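You operate a simulated robot arm through the tools that you are given. There is no shell and no other tool. Be economical: measure what you need, move in short steps, check, and stop when the job is done.

Carry out the task below with a simulated robot arm. There is one attempt and no reset: what you move stays moved.

TASK
Unload the tester and clamp in the bench card's joint.
Fine: let off to nought before the clamp opens; the blue joint held, so it goes in the green tray; seat the next joint and shut the clamp.

It is judged by the outcome, as a careful person would: the job done as asked, and still so three seconds after it is handed in. It fails if anything else is knocked over, pushed out of place, dropped, spilled or broken.

THE ROBOT
A 7-joint arm with a two-finger parallel gripper, fixed in place. Base frame: the origin is at the foot of the arm, x ahead of it, y to its left, z up; the work surface is at about z = 0. Units: cm, degrees, N and s.
With the tool pointing down near the work surface it reaches from about 22 to 58 cm from the base axis. Its first joint turns from -66.0 to 66.0 degrees. Payload 2.5 kg.
The TCP is the grasp point between the finger pads, 2.3 cm short of the fingertips. In the tool frame z runs along the fingers and y along their closing line. Largest opening 9.4 cm; finger width 3.8, thickness 1; the body of the gripper, 5.4 by 9.6 cm, starts 3.9 cm behind the TCP.
Orientation is that of the tool frame in the base frame, as [roll, pitch, yaw] about the fixed x, y, z axes, in that order (R = Rz(yaw) Ry(pitch) Rx(roll)). With the fingers straight down and closing along the base's y, the tool's x points along the base's -x, its y along +y and its z along -z.

THE INTERFACE
- The arm moves only by the tool drive_tool. Its argument "series" is a list of rows, each an object of numbers (a shift or turn left out is 0, a gripper value left out holds the last): "claw": the finger opening in cm, from 0 to 9.4; "dx", "dy", "dz": the shift along the tool's x, y, z in units of 250 mm (1.0 is 250 mm); "wx", "wy", "wz": the turn, a rotation vector about the tool's x, y, z in units of 120 degrees (1.0 is 120 degrees). In form: [{"claw": .., "dx": .., "dy": .., "dz": .., "wx": .., "wy": .., "wz": ..}, ...]. A call has 1 to 10 rows; each row is the pose to reach, as a shift and turn from the pose commanded when the call began, along the tool's axes at that moment. A call with a number of a shift or a turn outside -1 to 1 is refused whole. A row lasts 0.2 s, in which the tool goes at most 5 cm and 8.6 degrees; a call with a longer step from one row to the next is refused whole, and so is a gripper value outside its range. A pose out of reach is approached as far as the arm can. The call stops where the force on the tool passes 90 N (or 10 N more than at its start, if that is more) or the arm is blocked; 0.2 s more then pass. Each finger travels about 10.8 cm/s and halts on what it meets, pressing with about 31 N; the grip force reading is that of the motor and also rises with nothing between the fingers. The clock runs only during rows and for 0.2 s after the last one: add rows that repeat a pose to give the fingers time. The reply holds the time, the measured pose of the TCP, the force on the tool along the base axes, the opening and the grip force, in the units named above and with some noise, and new pictures: "show" is both (left out), scene, wrist or none.
- Cameras (640 x 400 px; columns grow to the right, rows downward): "scene" is fixed at [11.24, -39.81, 53.51]; the picture's right is [0.86, -0.51, 0.00], its down [-0.30, -0.51, -0.80] and it looks along [0.41, 0.69, -0.59] (base axes); focal length 260 px, centre (320, 200). "wrist" rides on the gripper at [-3.9, 0, -4.4] in the tool frame; the picture's right is [0.00, -1.00, 0.00], its down [0.97, 0.00, -0.24] and it looks along [0.24, 0.00, 0.97] (tool axes); focal length 218 px, centre (320, 200). There is no depth. A picture from a camera that has moved, and an enlarged one, comes with that camera's place and axes in the base frame and with its lens. The place of the scene camera against the robot may be out by one fixed shift of up to 1.2 cm in any direction.
- zoom(camera, box): a new picture of the part [left, top, right, bottom] of that camera's present view, enlarged. It takes no simulated time.
- hand_in(): hands the job in; it is judged then, once.

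Work in short steps. Places have to be worked out from the pictures, the camera data and where the tool is seen: move nearer, look again, correct. Check each grasp and each placing, and mend what went wrong. You have 120 turns and 150 pictures in all, those below and enlarged ones among them. Open the gripper and draw the arm clear of the work before you hand the job in, unless the task says otherwise; then end with one line.

The tools are called after "Request:" as a command line: name --argument value ..., lists and objects as JSON in quotes. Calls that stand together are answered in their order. drive_tool: Moves the arm, as the interface text tells. Its arguments: {"type":"object","properties":{"series":{"type":"array"},"show":{"type":"string","enum":["both","scene","wrist","none"]}},"required":["series"]} The other tools are called the same way: zoom (camera, box) takes an enlarged picture of a part of a camera's view; hand_in () hands the job in.

At the start:

```text
clock: 0.0
ee_pos: [42.57, 10.89, 31.79]
tcp_rot: [180.0, 0.0, 180.0]
ft_force: [0.4, 0.6, -0.5]
gripper_width: 9.39
finger_force: 0.0
```

scene: 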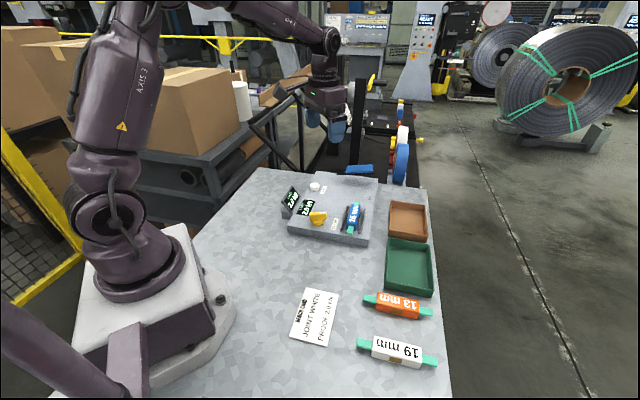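
wrist: 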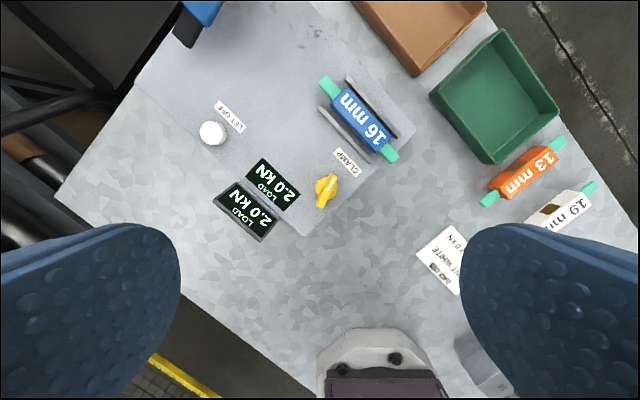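

I'll look closer at the tester and the card before I move.

Request:
zoom --camera "scene" --box '[270, 155, 400, 245]'

Request:
zoom --camera "scene" --box '[280, 280, 440, 380]'

Request:
zoom --camera "wrist" --box '[180, 60, 420, 250]'

```text
4.44 times, centred on (335, 200) of scene
camera zoom: at [11.24, -39.81, 53.51], right [0.86, -0.51, 0.0], down [-0.3, -0.51, -0.8], along [0.41, 0.69, -0.59], focal length 1154 px, centre (253, 200)
```

zoom: 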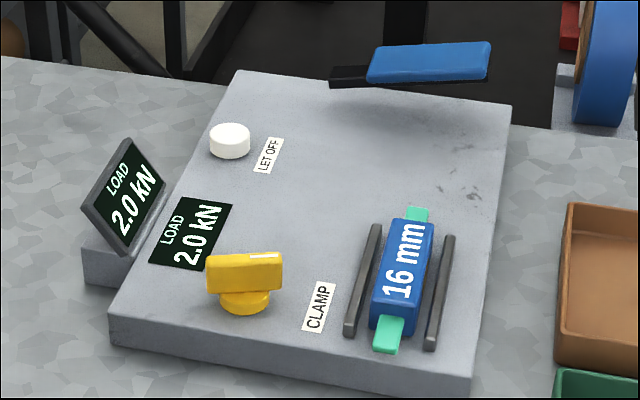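

```text
4.00 times, centred on (360, 330) of scene
camera zoom: at [11.24, -39.81, 53.51], right [0.86, -0.51, 0.0], down [-0.3, -0.51, -0.8], along [0.41, 0.69, -0.59], focal length 1039 px, centre (160, -320)
```

zoom: 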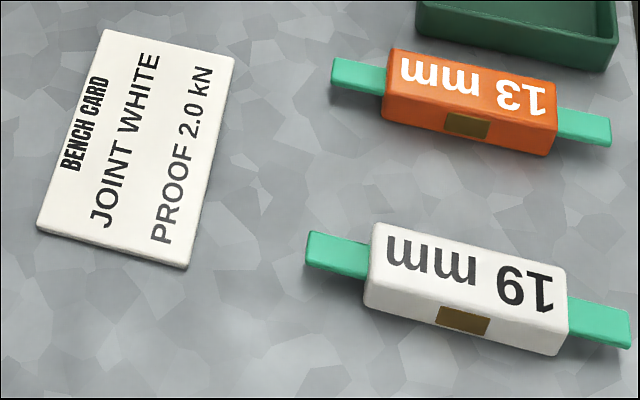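

```text
2.11 times, centred on (300, 155) of wrist
camera zoom: at [46.59, 10.91, 36.08], right [0.0, -1.0, 0.0], down [-0.97, 0.0, 0.24], along [-0.24, 0.0, -0.97], focal length 460 px, centre (362, 295)
```

zoom: 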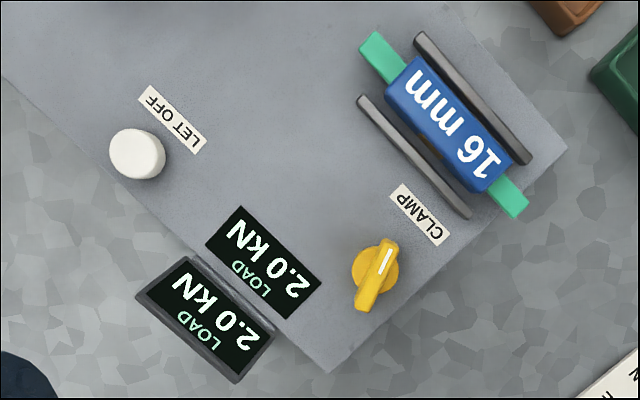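

The load reads 2.0 kN. The white LET OFF control is at about (48, 26), the yellow clamp knob at (40, 10) and the blue joint at (50, 5), lying along about 45°. I'll come down for a closer look at the controls.

Request:
drive_tool --series '[{"dx": -0.034, "dy": 0.08, "dz": 0.12}, {"dx": -0.068, "dy": 0.16, "dz": 0.24}, {"dx": -0.1, "dy": 0.24, "dz": 0.36}, {"dx": -0.12, "dy": 0.3, "dz": 0.44}, {"dx": -0.12, "dy": 0.3, "dz": 0.44}]'

```text
clock: 1.2
ee_pos: [45.79, 18.62, 20.82]
tcp_rot: [-180.0, 0.0, -179.9]
ft_force: [0.2, 0.2, 0.5]
gripper_width: 9.38
finger_force: 0.1
camera wrist: at [49.63, 18.61, 25.11], right [0.0, -1.0, 0.0], down [-0.97, 0.0, 0.24], along [-0.24, 0.0, -0.97], focal length 218 px, centre (320, 200)
```

scene: 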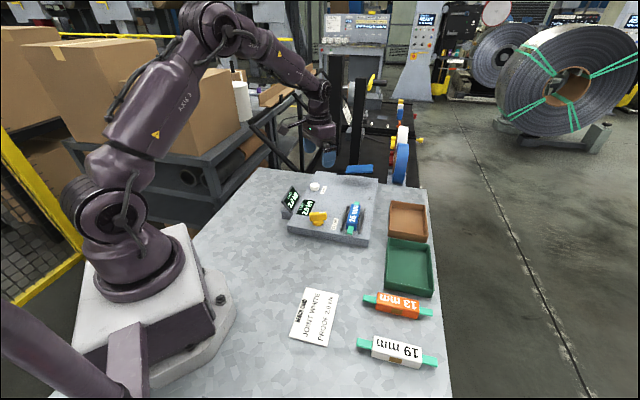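
wrist: 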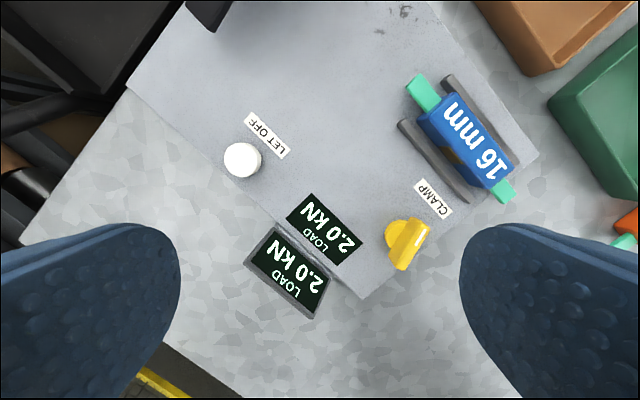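

By triangulation the button top is at about (48.4, 25.9, 4.2) and the yellow handle top at about (40.8, 10, 5.5). I'll close the fingers and hover over the button.

Request:
drive_tool --series '[{"claw": 0, "dx": -0.05, "dy": 0.14, "dz": 0.08}, {"dx": -0.104, "dy": 0.292, "dz": 0.16}, {"dx": -0.104, "dy": 0.292, "dz": 0.3}, {"dx": -0.104, "dy": 0.292, "dz": 0.44}, {"dx": -0.104, "dy": 0.292, "dz": 0.44}]'

Request:
zoom --camera "scene" --box '[270, 155, 400, 245]'

```text
clock: 2.4
ee_pos: [48.28, 25.76, 9.74]
tcp_rot: [-180.0, 0.1, -179.8]
ft_force: [0.0, 0.4, -0.4]
gripper_width: 0.0
finger_force: 31.4
camera wrist: at [52.17, 25.8, 14.11], right [0.0, -1.0, 0.0], down [-0.97, 0.0, 0.24], along [-0.24, 0.0, -0.97], focal length 218 px, centre (320, 200)
```

scene: 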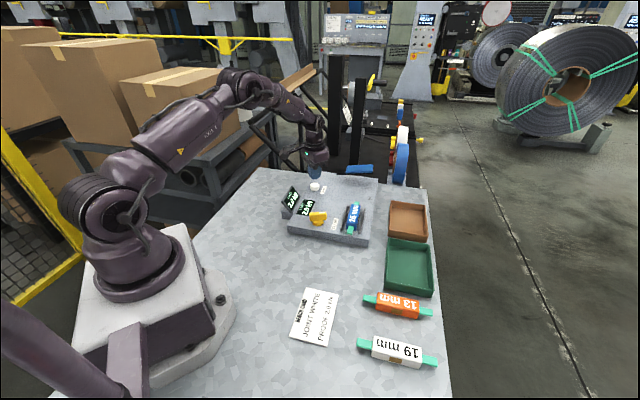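
wrist: 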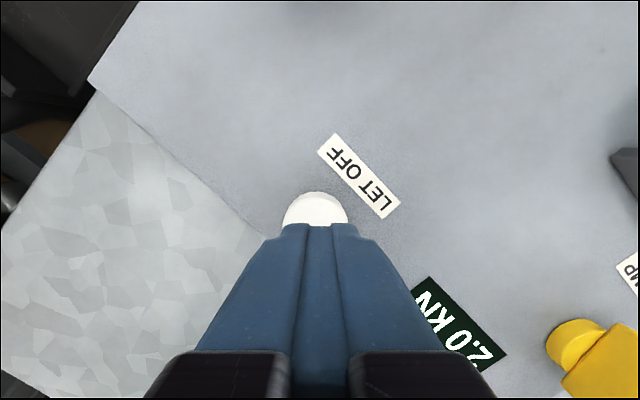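

```text
4.44 times, centred on (335, 200) of scene
camera zoom: at [11.24, -39.81, 53.51], right [0.86, -0.51, 0.0], down [-0.3, -0.51, -0.8], along [0.41, 0.69, -0.59], focal length 1154 px, centre (253, 200)
```

zoom: 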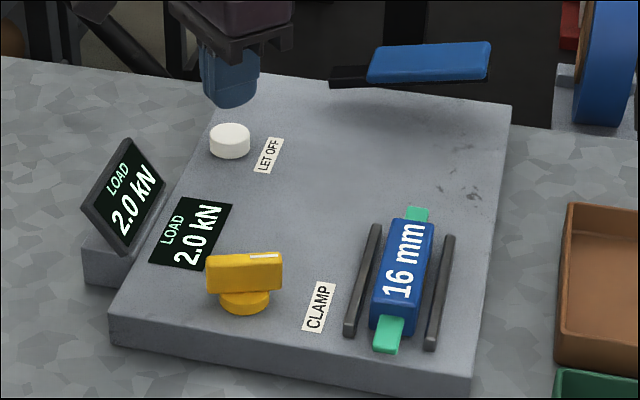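

The fingertips are centred over the button with about 3 cm of gap. I'll press down in small steps and hold.

Request:
drive_tool --series '[{"dz": 0.06}, {"dz": 0.1}, {"dz": 0.12}, {"dz": 0.13}, {"dz": 0.14}, {"dz": 0.14}]'

Request:
zoom --camera "scene" --box '[270, 155, 400, 245]'

```text
clock: 3.8
ee_pos: [48.19, 25.66, 6.5]
tcp_rot: [180.0, 0.0, -179.9]
ft_force: [-0.7, 0.8, 4.1]
gripper_width: 0.0
finger_force: 30.9
camera wrist: at [52.19, 25.78, 10.66], right [0.0, -1.0, 0.0], down [-0.97, 0.0, 0.24], along [-0.24, 0.0, -0.97], focal length 218 px, centre (320, 200)
```

scene: 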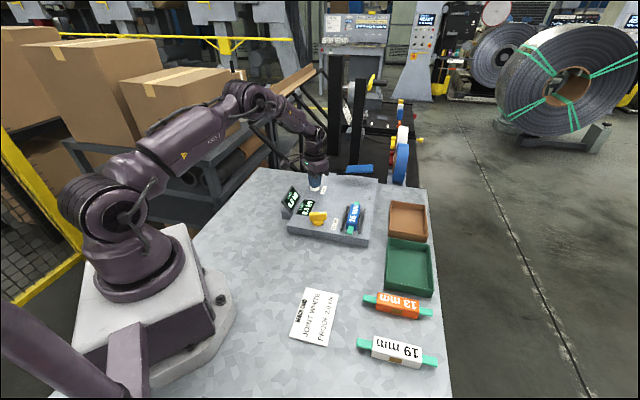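
wrist: 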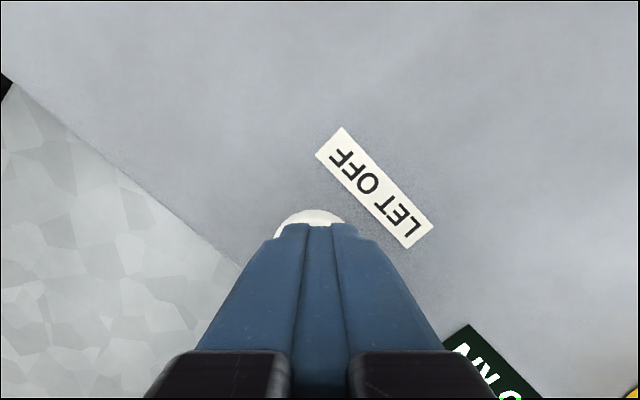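

```text
4.44 times, centred on (335, 200) of scene
camera zoom: at [11.23, -39.81, 53.51], right [0.86, -0.51, 0.0], down [-0.3, -0.51, -0.8], along [0.41, 0.69, -0.59], focal length 1154 px, centre (253, 200)
```

zoom: 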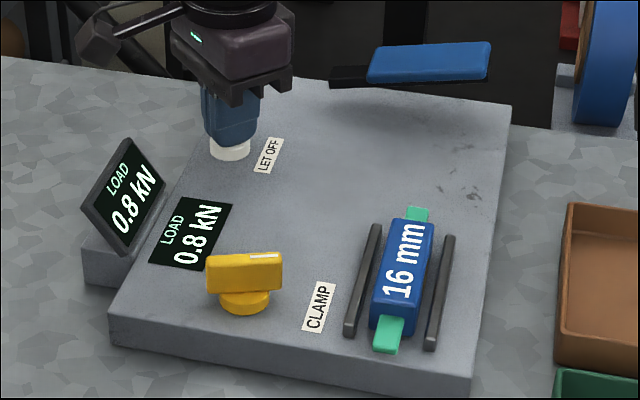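

The load is falling and reads 0.8 kN. I'll keep holding the button down.

Request:
drive_tool --series '[{"dz": 0}, {"dz": 0}, {"dz": 0}, {"dz": 0}, {"dz": 0}, {"dz": 0}, {"dz": 0}]' --show "none"

Request:
zoom --camera "scene" --box '[270, 155, 400, 245]'

```text
clock: 5.4
ee_pos: [48.18, 25.75, 6.41]
tcp_rot: [-179.9, 0.0, -180.0]
ft_force: [-0.3, 2.1, 4.3]
gripper_width: 0.01
finger_force: 31.0
```

```text
4.44 times, centred on (335, 200) of scene
camera zoom: at [11.23, -39.81, 53.51], right [0.86, -0.51, 0.0], down [-0.3, -0.51, -0.8], along [0.41, 0.69, -0.59], focal length 1154 px, centre (253, 200)
```

zoom: 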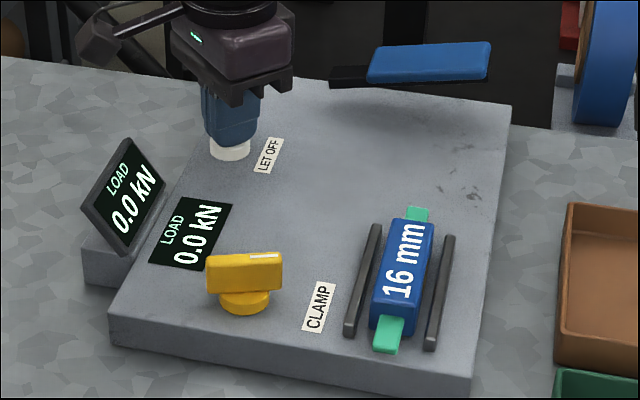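

The load is at 0.0 kN. I'll lift off and move above the clamp handle with the fingers open.

Request:
drive_tool --series '[{"dz": -0.18}, {"dz": -0.36}, {"claw": 9.4, "dx": 0.07, "dy": -0.157, "dz": -0.36}, {"dx": 0.15, "dy": -0.314, "dz": -0.36}, {"dx": 0.22, "dy": -0.471, "dz": -0.36}, {"dx": 0.296, "dy": -0.628, "dz": -0.36}, {"dx": 0.296, "dy": -0.628, "dz": -0.36}]' --show "wrist"

Request:
zoom --camera "scene" --box '[270, 155, 400, 245]'

```text
clock: 7.0
ee_pos: [40.92, 9.75, 15.78]
tcp_rot: [-180.0, 0.0, -179.9]
ft_force: [0.2, 0.8, 0.4]
gripper_width: 9.4
finger_force: 0.1
camera wrist: at [44.91, 9.91, 20.06], right [0.0, -1.0, 0.0], down [-0.97, 0.0, 0.24], along [-0.24, 0.0, -0.97], focal length 218 px, centre (320, 200)
```

wrist: 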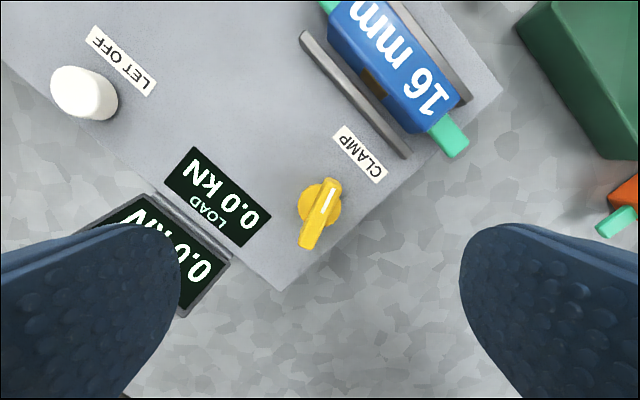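

```text
4.44 times, centred on (335, 200) of scene
camera zoom: at [11.23, -39.82, 53.51], right [0.86, -0.51, 0.0], down [-0.3, -0.51, -0.8], along [0.41, 0.69, -0.59], focal length 1154 px, centre (253, 200)
```

zoom: 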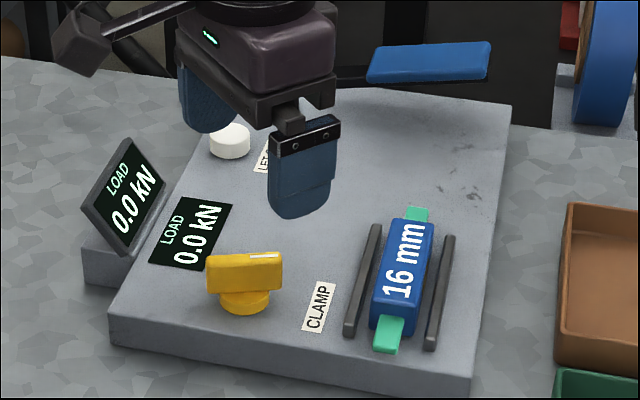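

The clamp handle is centred near (40.6, 9.9), its top is at about 5.5, it is about 1 cm thick and it lies at about -18° to x. I'll turn the tool to match, narrow the fingers and come down partway to check.

Request:
drive_tool --series '[{"claw": 4, "dx": 0.016, "dz": 0.08, "wz": 0.05}, {"dx": 0.016, "dz": 0.16, "wz": 0.1}, {"dx": 0.016, "dz": 0.24, "wz": 0.15}, {"dx": 0.016, "dz": 0.26, "wz": 0.15}, {"dx": 0.016, "dz": 0.26, "wz": 0.15}]' --show "wrist"

```text
clock: 8.2
ee_pos: [40.43, 9.85, 8.91]
tcp_rot: [-180.0, 0.0, 162.0]
ft_force: [0.7, -0.3, -0.3]
gripper_width: 4.02
finger_force: 0.0
camera wrist: at [44.16, 8.66, 13.12], right [-0.31, -0.95, 0.0], down [-0.92, 0.3, 0.24], along [-0.23, 0.07, -0.97], focal length 218 px, centre (320, 200)
```

wrist: 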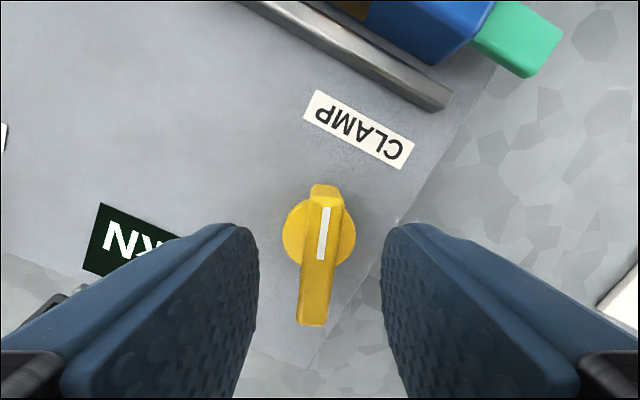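

The handle lies between the fingers and is well aligned. I'll go down and close on it.

Request:
drive_tool --series '[{"dz": 0.06}, {"dz": 0.105}, {"dz": 0.105}, {"claw": 0, "dz": 0.105}, {"dz": 0.105}, {"dz": 0.105}]'

Request:
zoom --camera "scene" --box '[270, 155, 400, 245]'

```text
clock: 9.6
ee_pos: [40.31, 9.84, 5.88]
tcp_rot: [-180.0, 0.0, 162.1]
ft_force: [-2.0, -6.7, 2.6]
gripper_width: 3.3
finger_force: 44.8
camera wrist: at [44.19, 8.71, 10.4], right [-0.31, -0.95, 0.0], down [-0.92, 0.3, 0.24], along [-0.23, 0.07, -0.97], focal length 218 px, centre (320, 200)
```

scene: 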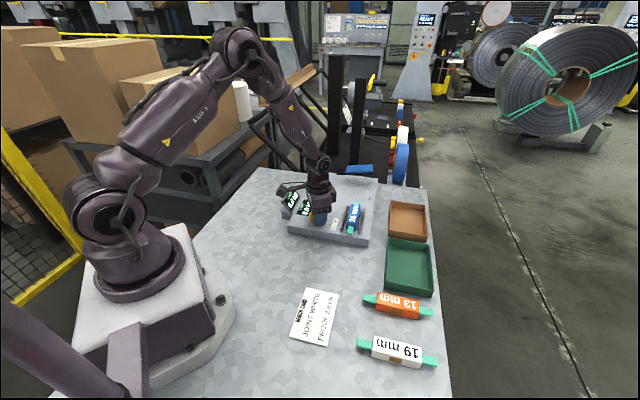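
wrist: 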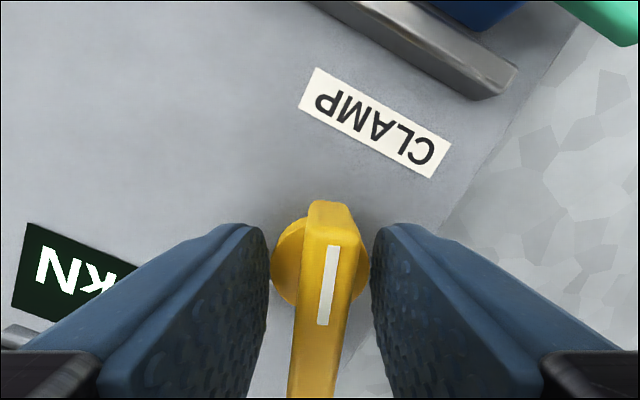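

```text
4.44 times, centred on (335, 200) of scene
camera zoom: at [11.23, -39.81, 53.51], right [0.86, -0.51, 0.0], down [-0.3, -0.51, -0.8], along [0.41, 0.69, -0.59], focal length 1154 px, centre (253, 200)
```

zoom: 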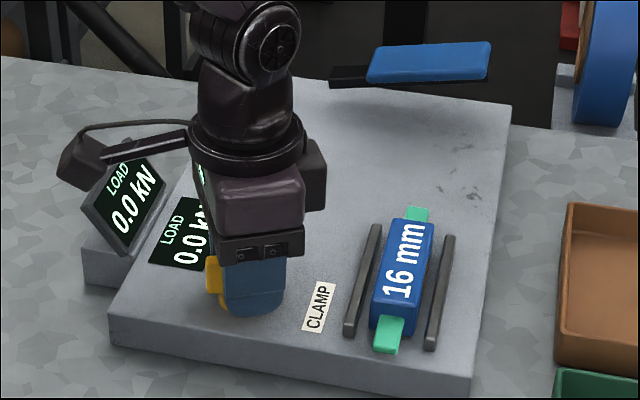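

The fingers closed on the knob's round base (3.3 cm) rather than the handle bar. I'll open, rise 1 cm and close again.

Request:
drive_tool --series '[{"claw": 4.2}, {"dz": 0}, {"dz": -0.02}, {"dz": -0.04}, {"claw": 0, "dz": -0.04}, {"dz": -0.04}, {"dz": -0.04}]' --show "wrist"

```text
clock: 11.2
ee_pos: [40.28, 9.9, 7.01]
tcp_rot: [-179.9, 0.0, 162.0]
ft_force: [-2.1, -6.5, 4.1]
gripper_width: 1.21
finger_force: 45.2
camera wrist: at [44.16, 8.72, 11.43], right [-0.31, -0.95, 0.0], down [-0.92, 0.3, 0.24], along [-0.23, 0.07, -0.97], focal length 218 px, centre (320, 200)
```

wrist: 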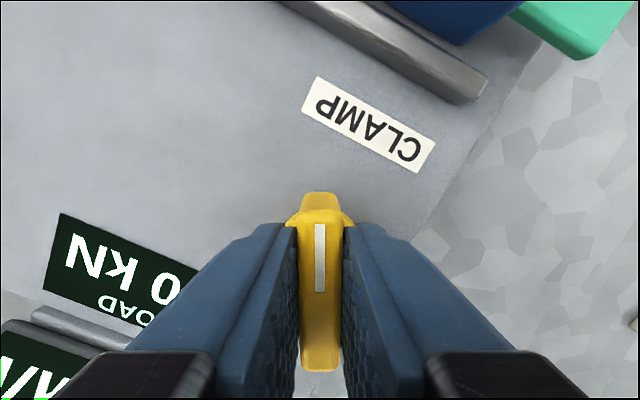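

I now hold the handle bar (1.2 cm). I'll try a counter-clockwise turn of about 24° and watch how the mark and the rails react.

Request:
drive_tool --series '[{"dy": -0.005, "wz": -0.05}, {"dy": -0.005, "wz": -0.1}, {"dy": -0.005, "wz": -0.15}, {"dy": -0.005, "wz": -0.2}, {"dy": -0.005, "wz": -0.2}]'

Request:
zoom --camera "scene" --box '[270, 155, 400, 245]'

```text
clock: 12.4
ee_pos: [40.34, 9.84, 7.16]
tcp_rot: [179.8, 0.0, -173.8]
ft_force: [4.3, 7.0, -11.8]
gripper_width: 1.21
finger_force: 45.0
camera wrist: at [44.32, 10.38, 11.43], right [0.11, -0.99, 0.0], down [-0.96, -0.11, 0.24], along [-0.24, -0.02, -0.97], focal length 218 px, centre (320, 200)
```

scene: 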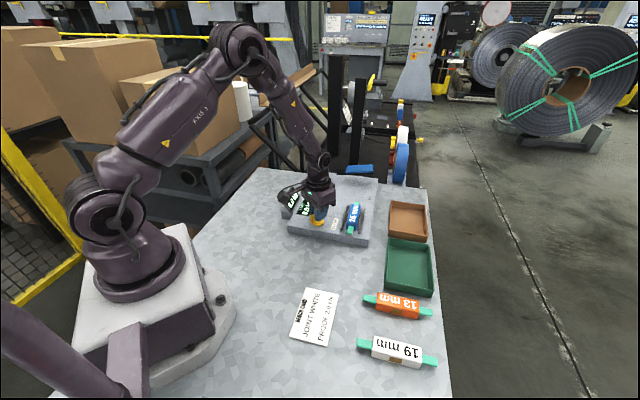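
wrist: 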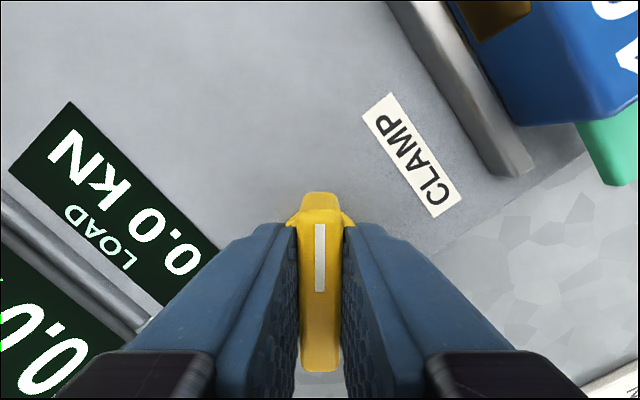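

```text
4.44 times, centred on (335, 200) of scene
camera zoom: at [11.24, -39.81, 53.51], right [0.86, -0.51, 0.0], down [-0.3, -0.51, -0.8], along [0.41, 0.69, -0.59], focal length 1154 px, centre (253, 200)
```

zoom: 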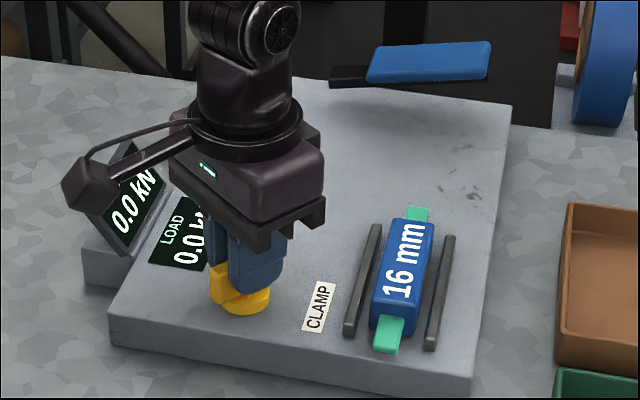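

The knob followed the turn freely. I'll keep going counter-clockwise another 32° and check the rails.

Request:
drive_tool --series '[{"wz": -0.06}, {"wz": -0.12}, {"wz": -0.18}, {"wz": -0.24}, {"wz": -0.27}, {"wz": -0.27}]' --show "wrist"

Request:
zoom --camera "scene" --box '[270, 155, 400, 245]'

```text
clock: 13.8
ee_pos: [40.35, 9.9, 7.03]
tcp_rot: [179.9, -0.1, -141.4]
ft_force: [-7.7, 18.3, -9.5]
gripper_width: 1.16
finger_force: 44.9
camera wrist: at [43.47, 12.45, 11.43], right [0.62, -0.78, 0.0], down [-0.76, -0.61, 0.24], along [-0.19, -0.15, -0.97], focal length 218 px, centre (320, 200)
```

wrist: 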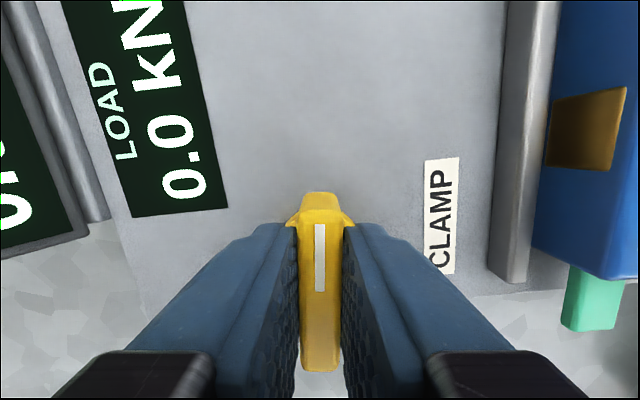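

```text
4.44 times, centred on (335, 200) of scene
camera zoom: at [11.24, -39.81, 53.51], right [0.86, -0.51, 0.0], down [-0.3, -0.51, -0.8], along [0.41, 0.69, -0.59], focal length 1154 px, centre (253, 200)
```

zoom: 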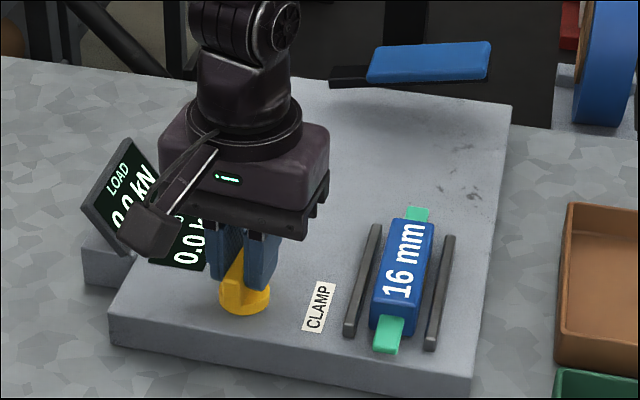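

There is side load from a small offset against the knob axis, so I'll recentre 2 mm. I'll also look closely at the rails for any opening.

Request:
drive_tool --series '[{"dy": 0.008}, {"dy": 0.008}]' --show "none"

Request:
zoom --camera "scene" --box '[335, 195, 375, 240]'

```text
clock: 14.4
ee_pos: [40.32, 9.87, 7.07]
tcp_rot: [-179.8, 0.0, -141.4]
ft_force: [13.1, 15.5, -26.0]
gripper_width: 1.19
finger_force: 45.4
```

```text
8.89 times, centred on (355, 218) of scene
camera zoom: at [11.25, -39.81, 53.51], right [0.86, -0.51, 0.0], down [-0.3, -0.51, -0.8], along [0.41, 0.69, -0.59], focal length 2309 px, centre (9, 44)
```

zoom: 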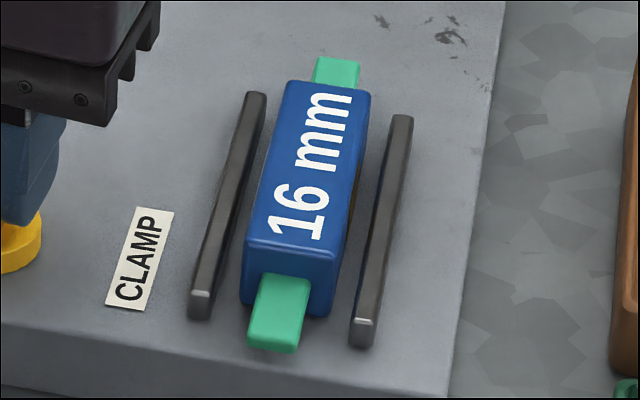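

The rails look unchanged, and the tool force has built up from gripping off-axis. I'll let go, lift a little and look at the knob and rails from above.

Request:
drive_tool --series '[{"claw": 4}, {"dz": 0}, {"dz": -0.1}, {"dz": -0.2}, {"dz": -0.28}, {"dz": -0.28}]' --show "wrist"

Request:
zoom --camera "scene" --box '[270, 155, 400, 245]'

```text
clock: 15.8
ee_pos: [40.22, 9.99, 14.15]
tcp_rot: [180.0, 0.0, -141.5]
ft_force: [0.3, -0.2, -1.6]
gripper_width: 3.98
finger_force: 0.0
camera wrist: at [43.37, 12.5, 18.5], right [0.62, -0.78, 0.0], down [-0.76, -0.6, 0.24], along [-0.19, -0.15, -0.97], focal length 218 px, centre (320, 200)
```

wrist: 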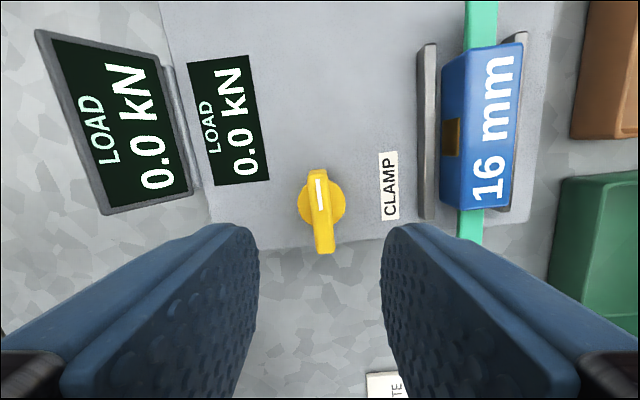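

```text
4.44 times, centred on (335, 200) of scene
camera zoom: at [11.23, -39.81, 53.51], right [0.86, -0.51, 0.0], down [-0.3, -0.51, -0.8], along [0.41, 0.69, -0.59], focal length 1154 px, centre (253, 200)
```

zoom: 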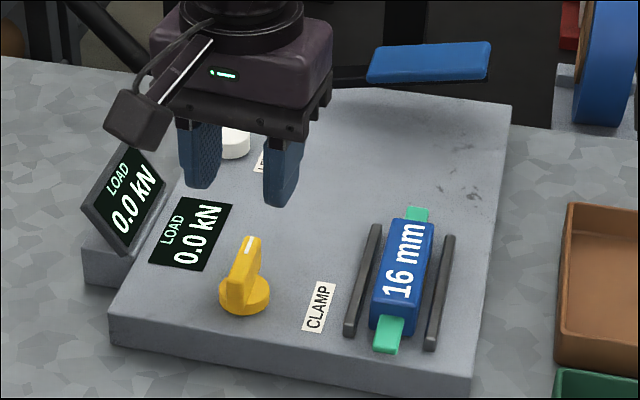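

The handle stays where I put it, at about 43°, roughly along the rails. To find out whether that is the open stop, I'll regrip it centred and try to turn it further.

Request:
drive_tool --series '[{"dz": 0.1, "wz": -0.03}, {"dz": 0.2, "wz": -0.03}, {"dz": 0.28, "wz": -0.03}, {"claw": 0, "dz": 0.28, "wz": -0.03}, {"dz": 0.28, "wz": -0.03}, {"dz": 0.28, "wz": -0.03}]' --show "none"

Request:
drive_tool --series '[{"wz": -0.05}, {"wz": -0.1}, {"wz": -0.15}, {"wz": -0.2}, {"wz": -0.2}]' --show "wrist"

Request:
zoom --camera "scene" --box '[270, 155, 400, 245]'

```text
clock: 17.2
ee_pos: [40.35, 9.82, 7.09]
tcp_rot: [179.8, 0.0, -137.9]
ft_force: [-6.1, 8.0, 3.4]
gripper_width: 1.18
finger_force: 44.8
```

```text
clock: 18.4
ee_pos: [40.34, 9.95, 7.06]
tcp_rot: [180.0, 0.0, -114.2]
ft_force: [-2.5, 7.7, -9.2]
gripper_width: 2.52
finger_force: 44.9
camera wrist: at [41.95, 13.52, 11.41], right [0.91, -0.41, 0.0], down [-0.4, -0.89, 0.24], along [-0.1, -0.22, -0.97], focal length 218 px, centre (320, 200)
```

wrist: 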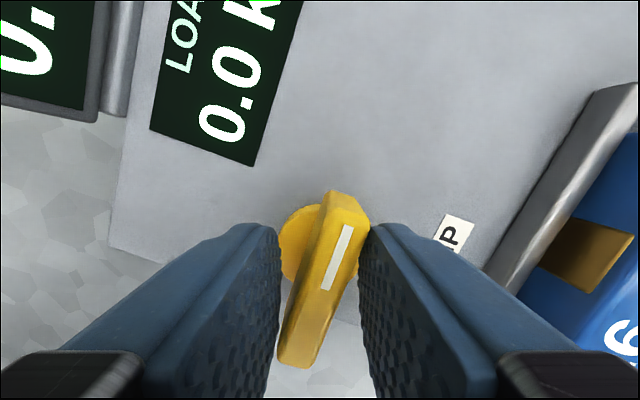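

```text
4.44 times, centred on (335, 200) of scene
camera zoom: at [11.24, -39.81, 53.51], right [0.86, -0.51, 0.0], down [-0.3, -0.51, -0.8], along [0.41, 0.69, -0.59], focal length 1154 px, centre (253, 200)
```

zoom: 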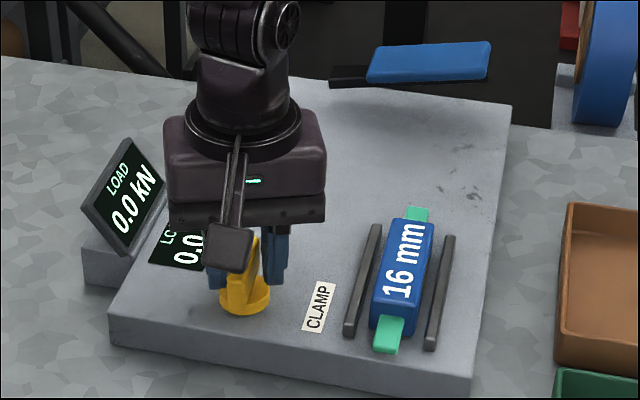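

The handle stopped at about 43° and my fingers slid around it. That is the open stop, in line with the tester. I'll release, go up and line up with the joint axis.

Request:
drive_tool --series '[{"claw": 5}, {"dz": 0}, {"dz": -0.18}, {"dz": -0.36, "wz": 0.06}, {"dz": -0.36, "wz": 0.12}, {"dz": -0.36, "wz": 0.186}, {"dz": -0.36, "wz": 0.186}]' --show "none"

```text
clock: 20.0
ee_pos: [40.25, 9.97, 16.23]
tcp_rot: [180.0, 0.1, -136.4]
ft_force: [0.1, -0.5, 0.7]
gripper_width: 4.99
finger_force: 0.0
```

Next I'll slide across to hover over the joint at about (49.9, 5.3).

Request:
drive_tool --series '[{"dx": -0.05, "dy": -0.14}, {"dx": -0.1, "dy": -0.28}, {"dx": -0.151, "dy": -0.401}, {"dx": -0.151, "dy": -0.401}]' --show "wrist"

Request:
zoom --camera "scene" --box '[270, 155, 400, 245]'

```text
clock: 21.0
ee_pos: [49.78, 5.32, 16.08]
tcp_rot: [180.0, -0.1, -136.3]
ft_force: [-0.1, 0.0, 0.2]
gripper_width: 5.02
finger_force: 0.1
camera wrist: at [52.77, 8.02, 20.38], right [0.69, -0.72, 0.0], down [-0.7, -0.67, 0.24], along [-0.17, -0.17, -0.97], focal length 218 px, centre (320, 200)
```

wrist: 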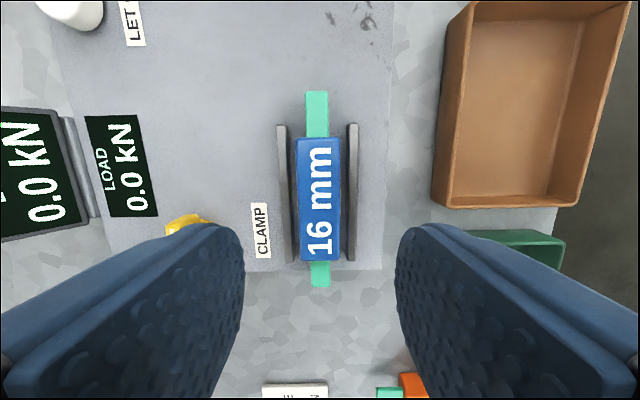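

```text
4.44 times, centred on (335, 200) of scene
camera zoom: at [11.24, -39.81, 53.51], right [0.86, -0.51, 0.0], down [-0.3, -0.51, -0.8], along [0.41, 0.69, -0.59], focal length 1154 px, centre (253, 200)
```

zoom: 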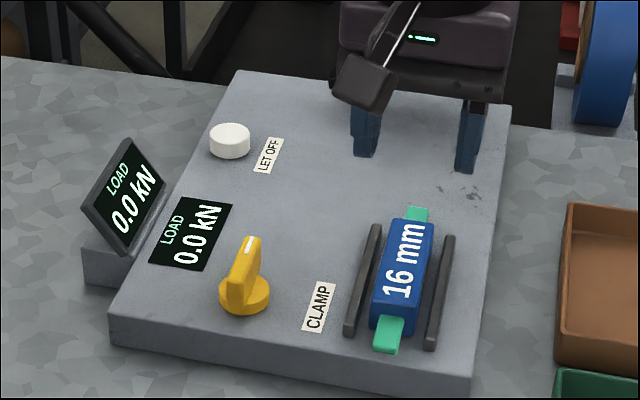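

The joint is centred under the tool. It is about 3 cm wide, stands clear of the lower rails, and the rails' inner faces are about 4.4 cm apart. I'll descend to TCP z≈7, staying above the rails, and look.

Request:
drive_tool --series '[{"dz": 0.12, "dy": 0.002}, {"dz": 0.24, "dy": 0.002}, {"dz": 0.32, "dy": 0.002}, {"dz": 0.364, "dy": 0.002}, {"dz": 0.364, "dy": 0.002}]' --show "wrist"

Request:
zoom --camera "scene" --box '[325, 185, 385, 245]'

```text
clock: 22.2
ee_pos: [50.02, 5.39, 7.15]
tcp_rot: [-179.9, 0.0, -136.3]
ft_force: [0.5, -0.2, -0.3]
gripper_width: 4.99
finger_force: 0.1
camera wrist: at [52.81, 8.09, 11.36], right [0.69, -0.72, 0.0], down [-0.7, -0.67, 0.24], along [-0.17, -0.17, -0.97], focal length 218 px, centre (320, 200)
```

wrist: 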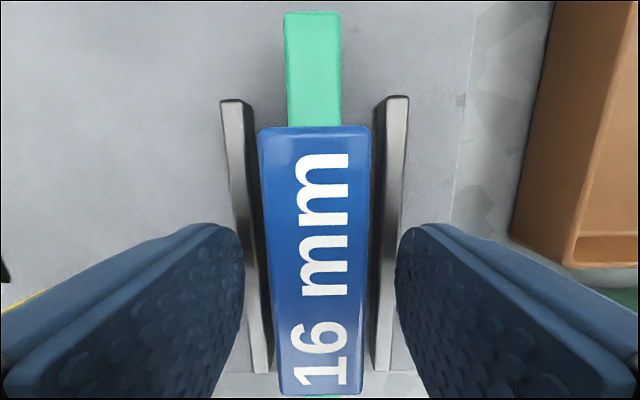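

```text
6.67 times, centred on (355, 215) of scene
camera zoom: at [11.24, -39.81, 53.51], right [0.86, -0.51, 0.0], down [-0.3, -0.51, -0.8], along [0.41, 0.69, -0.59], focal length 1732 px, centre (87, 100)
```

zoom: 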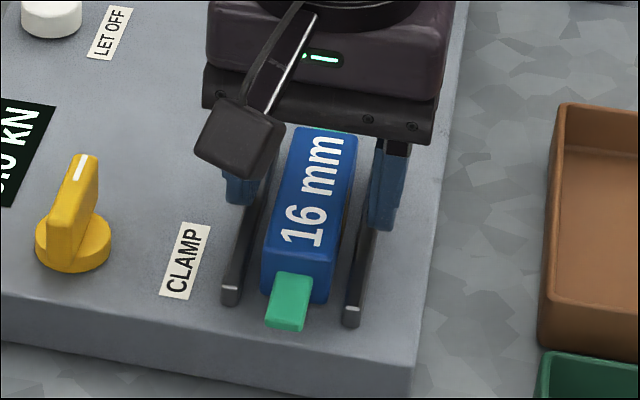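

The fingers straddle the body above the rails. I'll descend 0.7 cm in small steps and close.

Request:
drive_tool --series '[{"dz": 0.014}, {"dz": 0.028}, {"dz": 0.028}, {"claw": 1.5, "dz": 0.028}, {"dz": 0.028}, {"dz": 0.028}]' --show "wrist"

```text
clock: 23.6
ee_pos: [49.98, 5.55, 6.51]
tcp_rot: [-179.9, 0.3, -136.3]
ft_force: [-2.5, 7.7, 26.2]
gripper_width: 2.93
finger_force: 30.9
camera wrist: at [52.86, 8.27, 10.83], right [0.69, -0.72, 0.0], down [-0.7, -0.67, 0.24], along [-0.17, -0.16, -0.97], focal length 218 px, centre (320, 200)
```

wrist: 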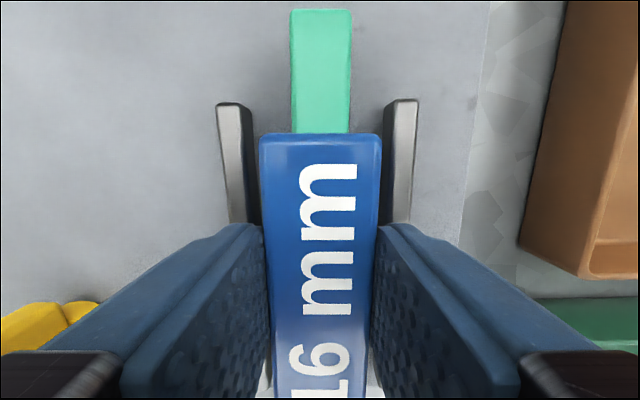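

I've gripped the body (2.93 cm), and a slight upward force says the tips are touching the rail tops. I'll lift gently and watch the force.

Request:
drive_tool --series '[{"dz": -0.02}, {"dz": -0.04}, {"dz": -0.08}, {"dz": -0.12}, {"dz": -0.12}]' --show "wrist"

Request:
zoom --camera "scene" --box '[325, 185, 385, 245]'

```text
clock: 24.8
ee_pos: [49.82, 5.34, 9.31]
tcp_rot: [-179.9, 0.0, -136.4]
ft_force: [0.1, 0.8, 0.0]
gripper_width: 1.51
finger_force: 0.0
camera wrist: at [52.69, 8.12, 13.64], right [0.69, -0.72, 0.0], down [-0.7, -0.67, 0.24], along [-0.17, -0.17, -0.97], focal length 218 px, centre (320, 200)
```

wrist: 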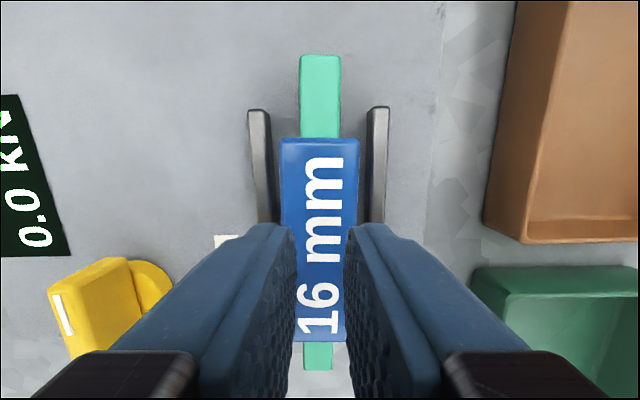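

```text
6.67 times, centred on (355, 215) of scene
camera zoom: at [11.24, -39.81, 53.51], right [0.86, -0.51, 0.0], down [-0.3, -0.51, -0.8], along [0.41, 0.69, -0.59], focal length 1732 px, centre (87, 100)
```

zoom: 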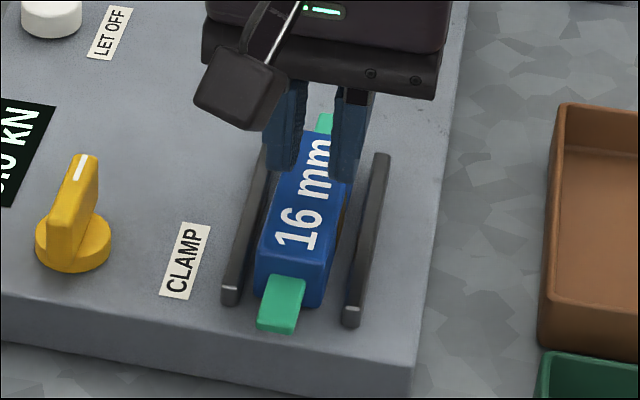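

The fingers slid off as I lifted. I'll check whether the joint shifted, which would mean it's free, or stayed locked.

Request:
zoom --camera "scene" --box '[335, 195, 375, 240]'

Request:
zoom --camera "wrist" --box '[200, 30, 440, 240]'

```text
8.89 times, centred on (355, 218) of scene
camera zoom: at [11.24, -39.81, 53.51], right [0.86, -0.51, 0.0], down [-0.3, -0.51, -0.8], along [0.41, 0.69, -0.59], focal length 2309 px, centre (9, 44)
```

zoom: 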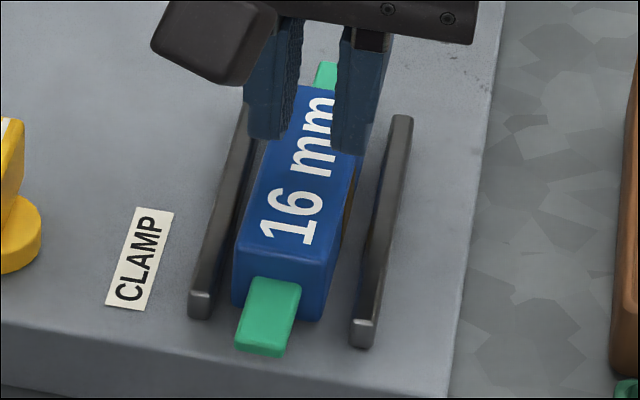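

```text
1.90 times, centred on (320, 135) of wrist
camera zoom: at [52.69, 8.12, 13.64], right [0.69, -0.72, 0.0], down [-0.7, -0.67, 0.24], along [-0.17, -0.17, -0.97], focal length 416 px, centre (320, 324)
```

zoom: 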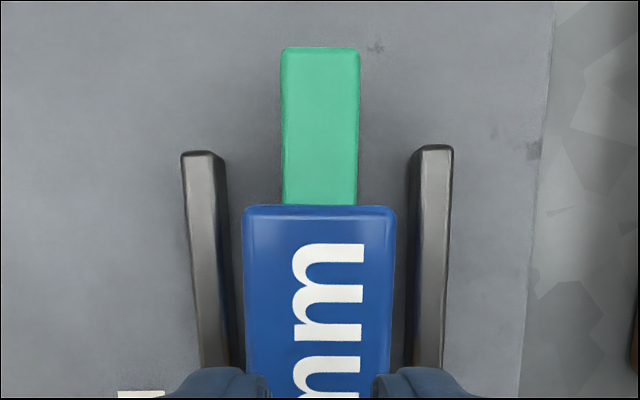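

The joint has moved a few millimetres and squared up to the gripper, so it is free and only the grip was weak. I'll regrip with the fingers driven fully closed for more force and lift slowly.

Request:
drive_tool --series '[{"claw": 5}, {"dz": 0}, {"dz": 0.06}, {"dz": 0.108}, {"dz": 0.108}, {"claw": 0, "dz": 0.108}, {"dz": 0.108}, {"dz": 0.108}, {"dz": 0.1}, {"dz": 0.09}]' --show "wrist"

Request:
zoom --camera "scene" --box '[335, 195, 375, 240]'

```text
clock: 27.0
ee_pos: [49.86, 5.46, 7.13]
tcp_rot: [180.0, 0.0, -136.3]
ft_force: [-0.6, 0.3, -0.4]
gripper_width: 2.93
finger_force: 30.8
camera wrist: at [52.71, 8.16, 11.42], right [0.69, -0.72, 0.0], down [-0.7, -0.67, 0.24], along [-0.17, -0.17, -0.97], focal length 218 px, centre (320, 200)
```

wrist: 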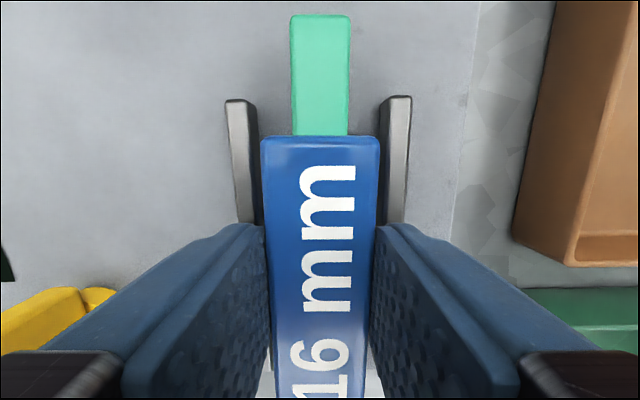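

```text
8.89 times, centred on (355, 218) of scene
camera zoom: at [11.24, -39.81, 53.51], right [0.86, -0.51, 0.0], down [-0.3, -0.51, -0.8], along [0.41, 0.69, -0.59], focal length 2309 px, centre (9, 44)
```

zoom: 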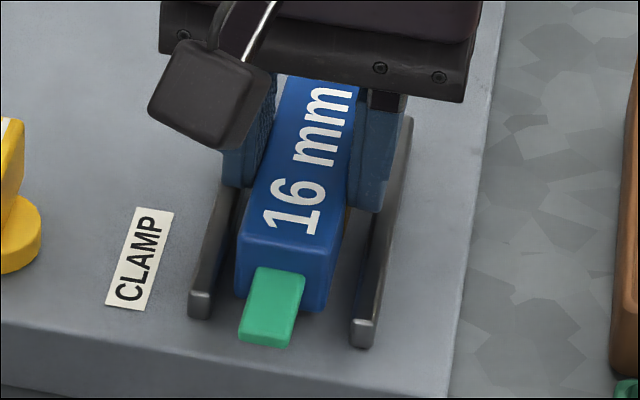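

The joint is rising with the fingers and the readings look clean. I'll keep lifting slowly.

Request:
drive_tool --series '[{"dz": -0.02}, {"dz": -0.04}, {"dz": -0.06}, {"dz": -0.09}, {"dz": -0.12}, {"dz": -0.16}, {"dz": -0.2}, {"dz": -0.24}]' --show "wrist"

Request:
zoom --camera "scene" --box '[290, 155, 450, 255]'

```text
clock: 28.8
ee_pos: [49.88, 5.4, 13.07]
tcp_rot: [179.9, 0.0, -136.3]
ft_force: [0.2, -0.8, -1.9]
gripper_width: 2.9
finger_force: 30.8
camera wrist: at [52.75, 8.16, 17.45], right [0.69, -0.72, 0.0], down [-0.7, -0.67, 0.24], along [-0.17, -0.17, -0.97], focal length 218 px, centre (320, 200)
```

wrist: 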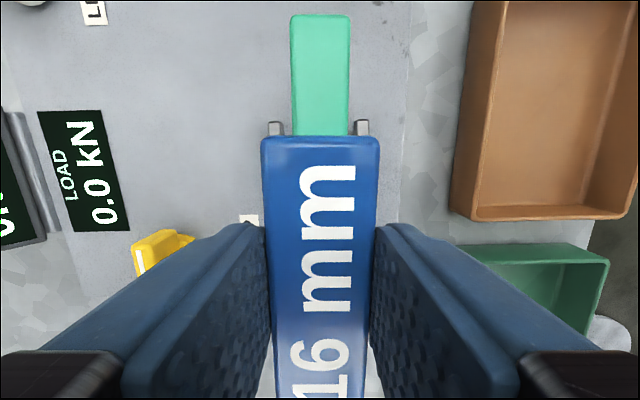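

```text
4.00 times, centred on (370, 205) of scene
camera zoom: at [11.24, -39.81, 53.51], right [0.86, -0.51, 0.0], down [-0.3, -0.51, -0.8], along [0.41, 0.69, -0.59], focal length 1039 px, centre (120, 180)
```

zoom: 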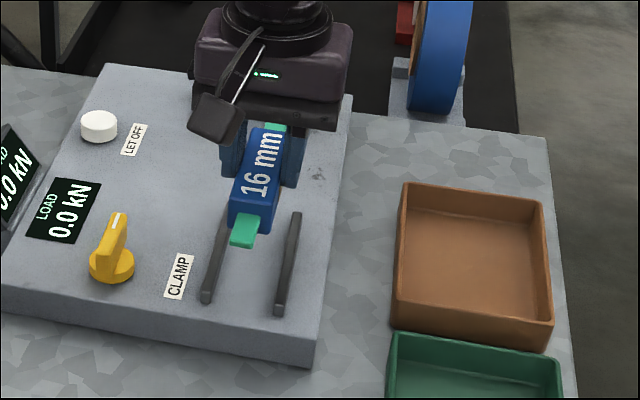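

The joint is out of the cradle and held. I'll measure the green tray from the scene camera and compare it with the joint's length.

Request:
zoom --camera "scene" --box '[360, 190, 460, 310]'

Request:
zoom --camera "scene" --box '[340, 280, 450, 380]'

```text
3.33 times, centred on (410, 250) of scene
camera zoom: at [11.24, -39.81, 53.51], right [0.86, -0.51, 0.0], down [-0.3, -0.51, -0.8], along [0.41, 0.69, -0.59], focal length 866 px, centre (20, 33)
```

zoom: 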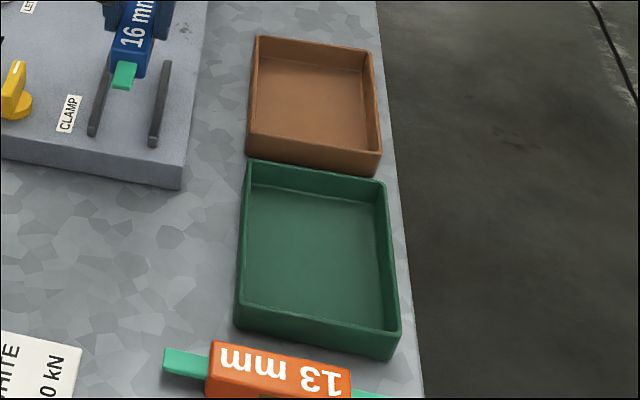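

```text
4.00 times, centred on (395, 330) of scene
camera zoom: at [11.24, -39.81, 53.51], right [0.86, -0.51, 0.0], down [-0.3, -0.51, -0.8], along [0.41, 0.69, -0.59], focal length 1039 px, centre (20, -320)
```

zoom: 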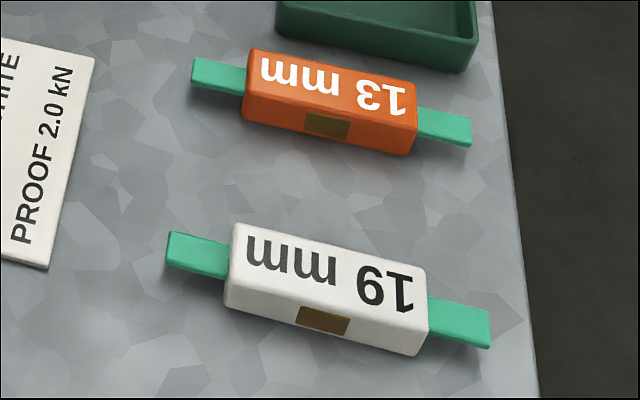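

The tray is about 14–15 × 10.5 cm outside and centred near (52, -14), long side at 45°. The joint is about 14.7 cm long, so it has to lie diagonally, turned about 32° off the long side. I'll carry it over there and turn on the way.

Request:
drive_tool --series '[{"dz": -0.1}, {"dz": -0.2}, {"dx": 0.1, "dy": -0.085, "dz": -0.28, "wz": 0.05}, {"dx": 0.2, "dy": -0.17, "dz": -0.28, "wz": 0.1}, {"dx": 0.3, "dy": -0.256, "dz": -0.28, "wz": 0.15}, {"dx": 0.4, "dy": -0.34, "dz": -0.28, "wz": 0.2}, {"dx": 0.5, "dy": -0.425, "dz": -0.28, "wz": 0.25}, {"dx": 0.564, "dy": -0.48, "dz": -0.28, "wz": 0.267}, {"dx": 0.564, "dy": -0.48, "dz": -0.28, "wz": 0.267}]'

```text
clock: 30.8
ee_pos: [47.98, -13.01, 20.17]
tcp_rot: [-180.0, 0.0, -168.4]
ft_force: [-0.2, -0.2, -0.7]
gripper_width: 2.93
finger_force: 30.9
camera wrist: at [51.86, -12.25, 24.47], right [0.2, -0.98, 0.0], down [-0.95, -0.2, 0.24], along [-0.24, -0.05, -0.97], focal length 218 px, centre (320, 200)
```

scene: 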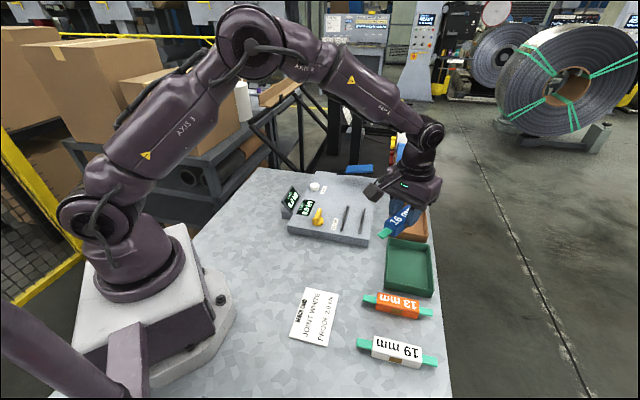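
wrist: 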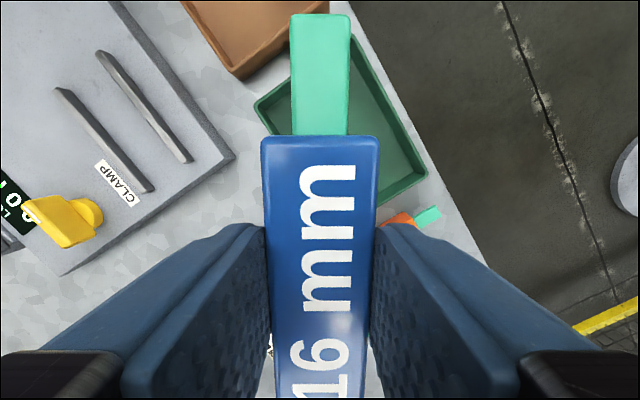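

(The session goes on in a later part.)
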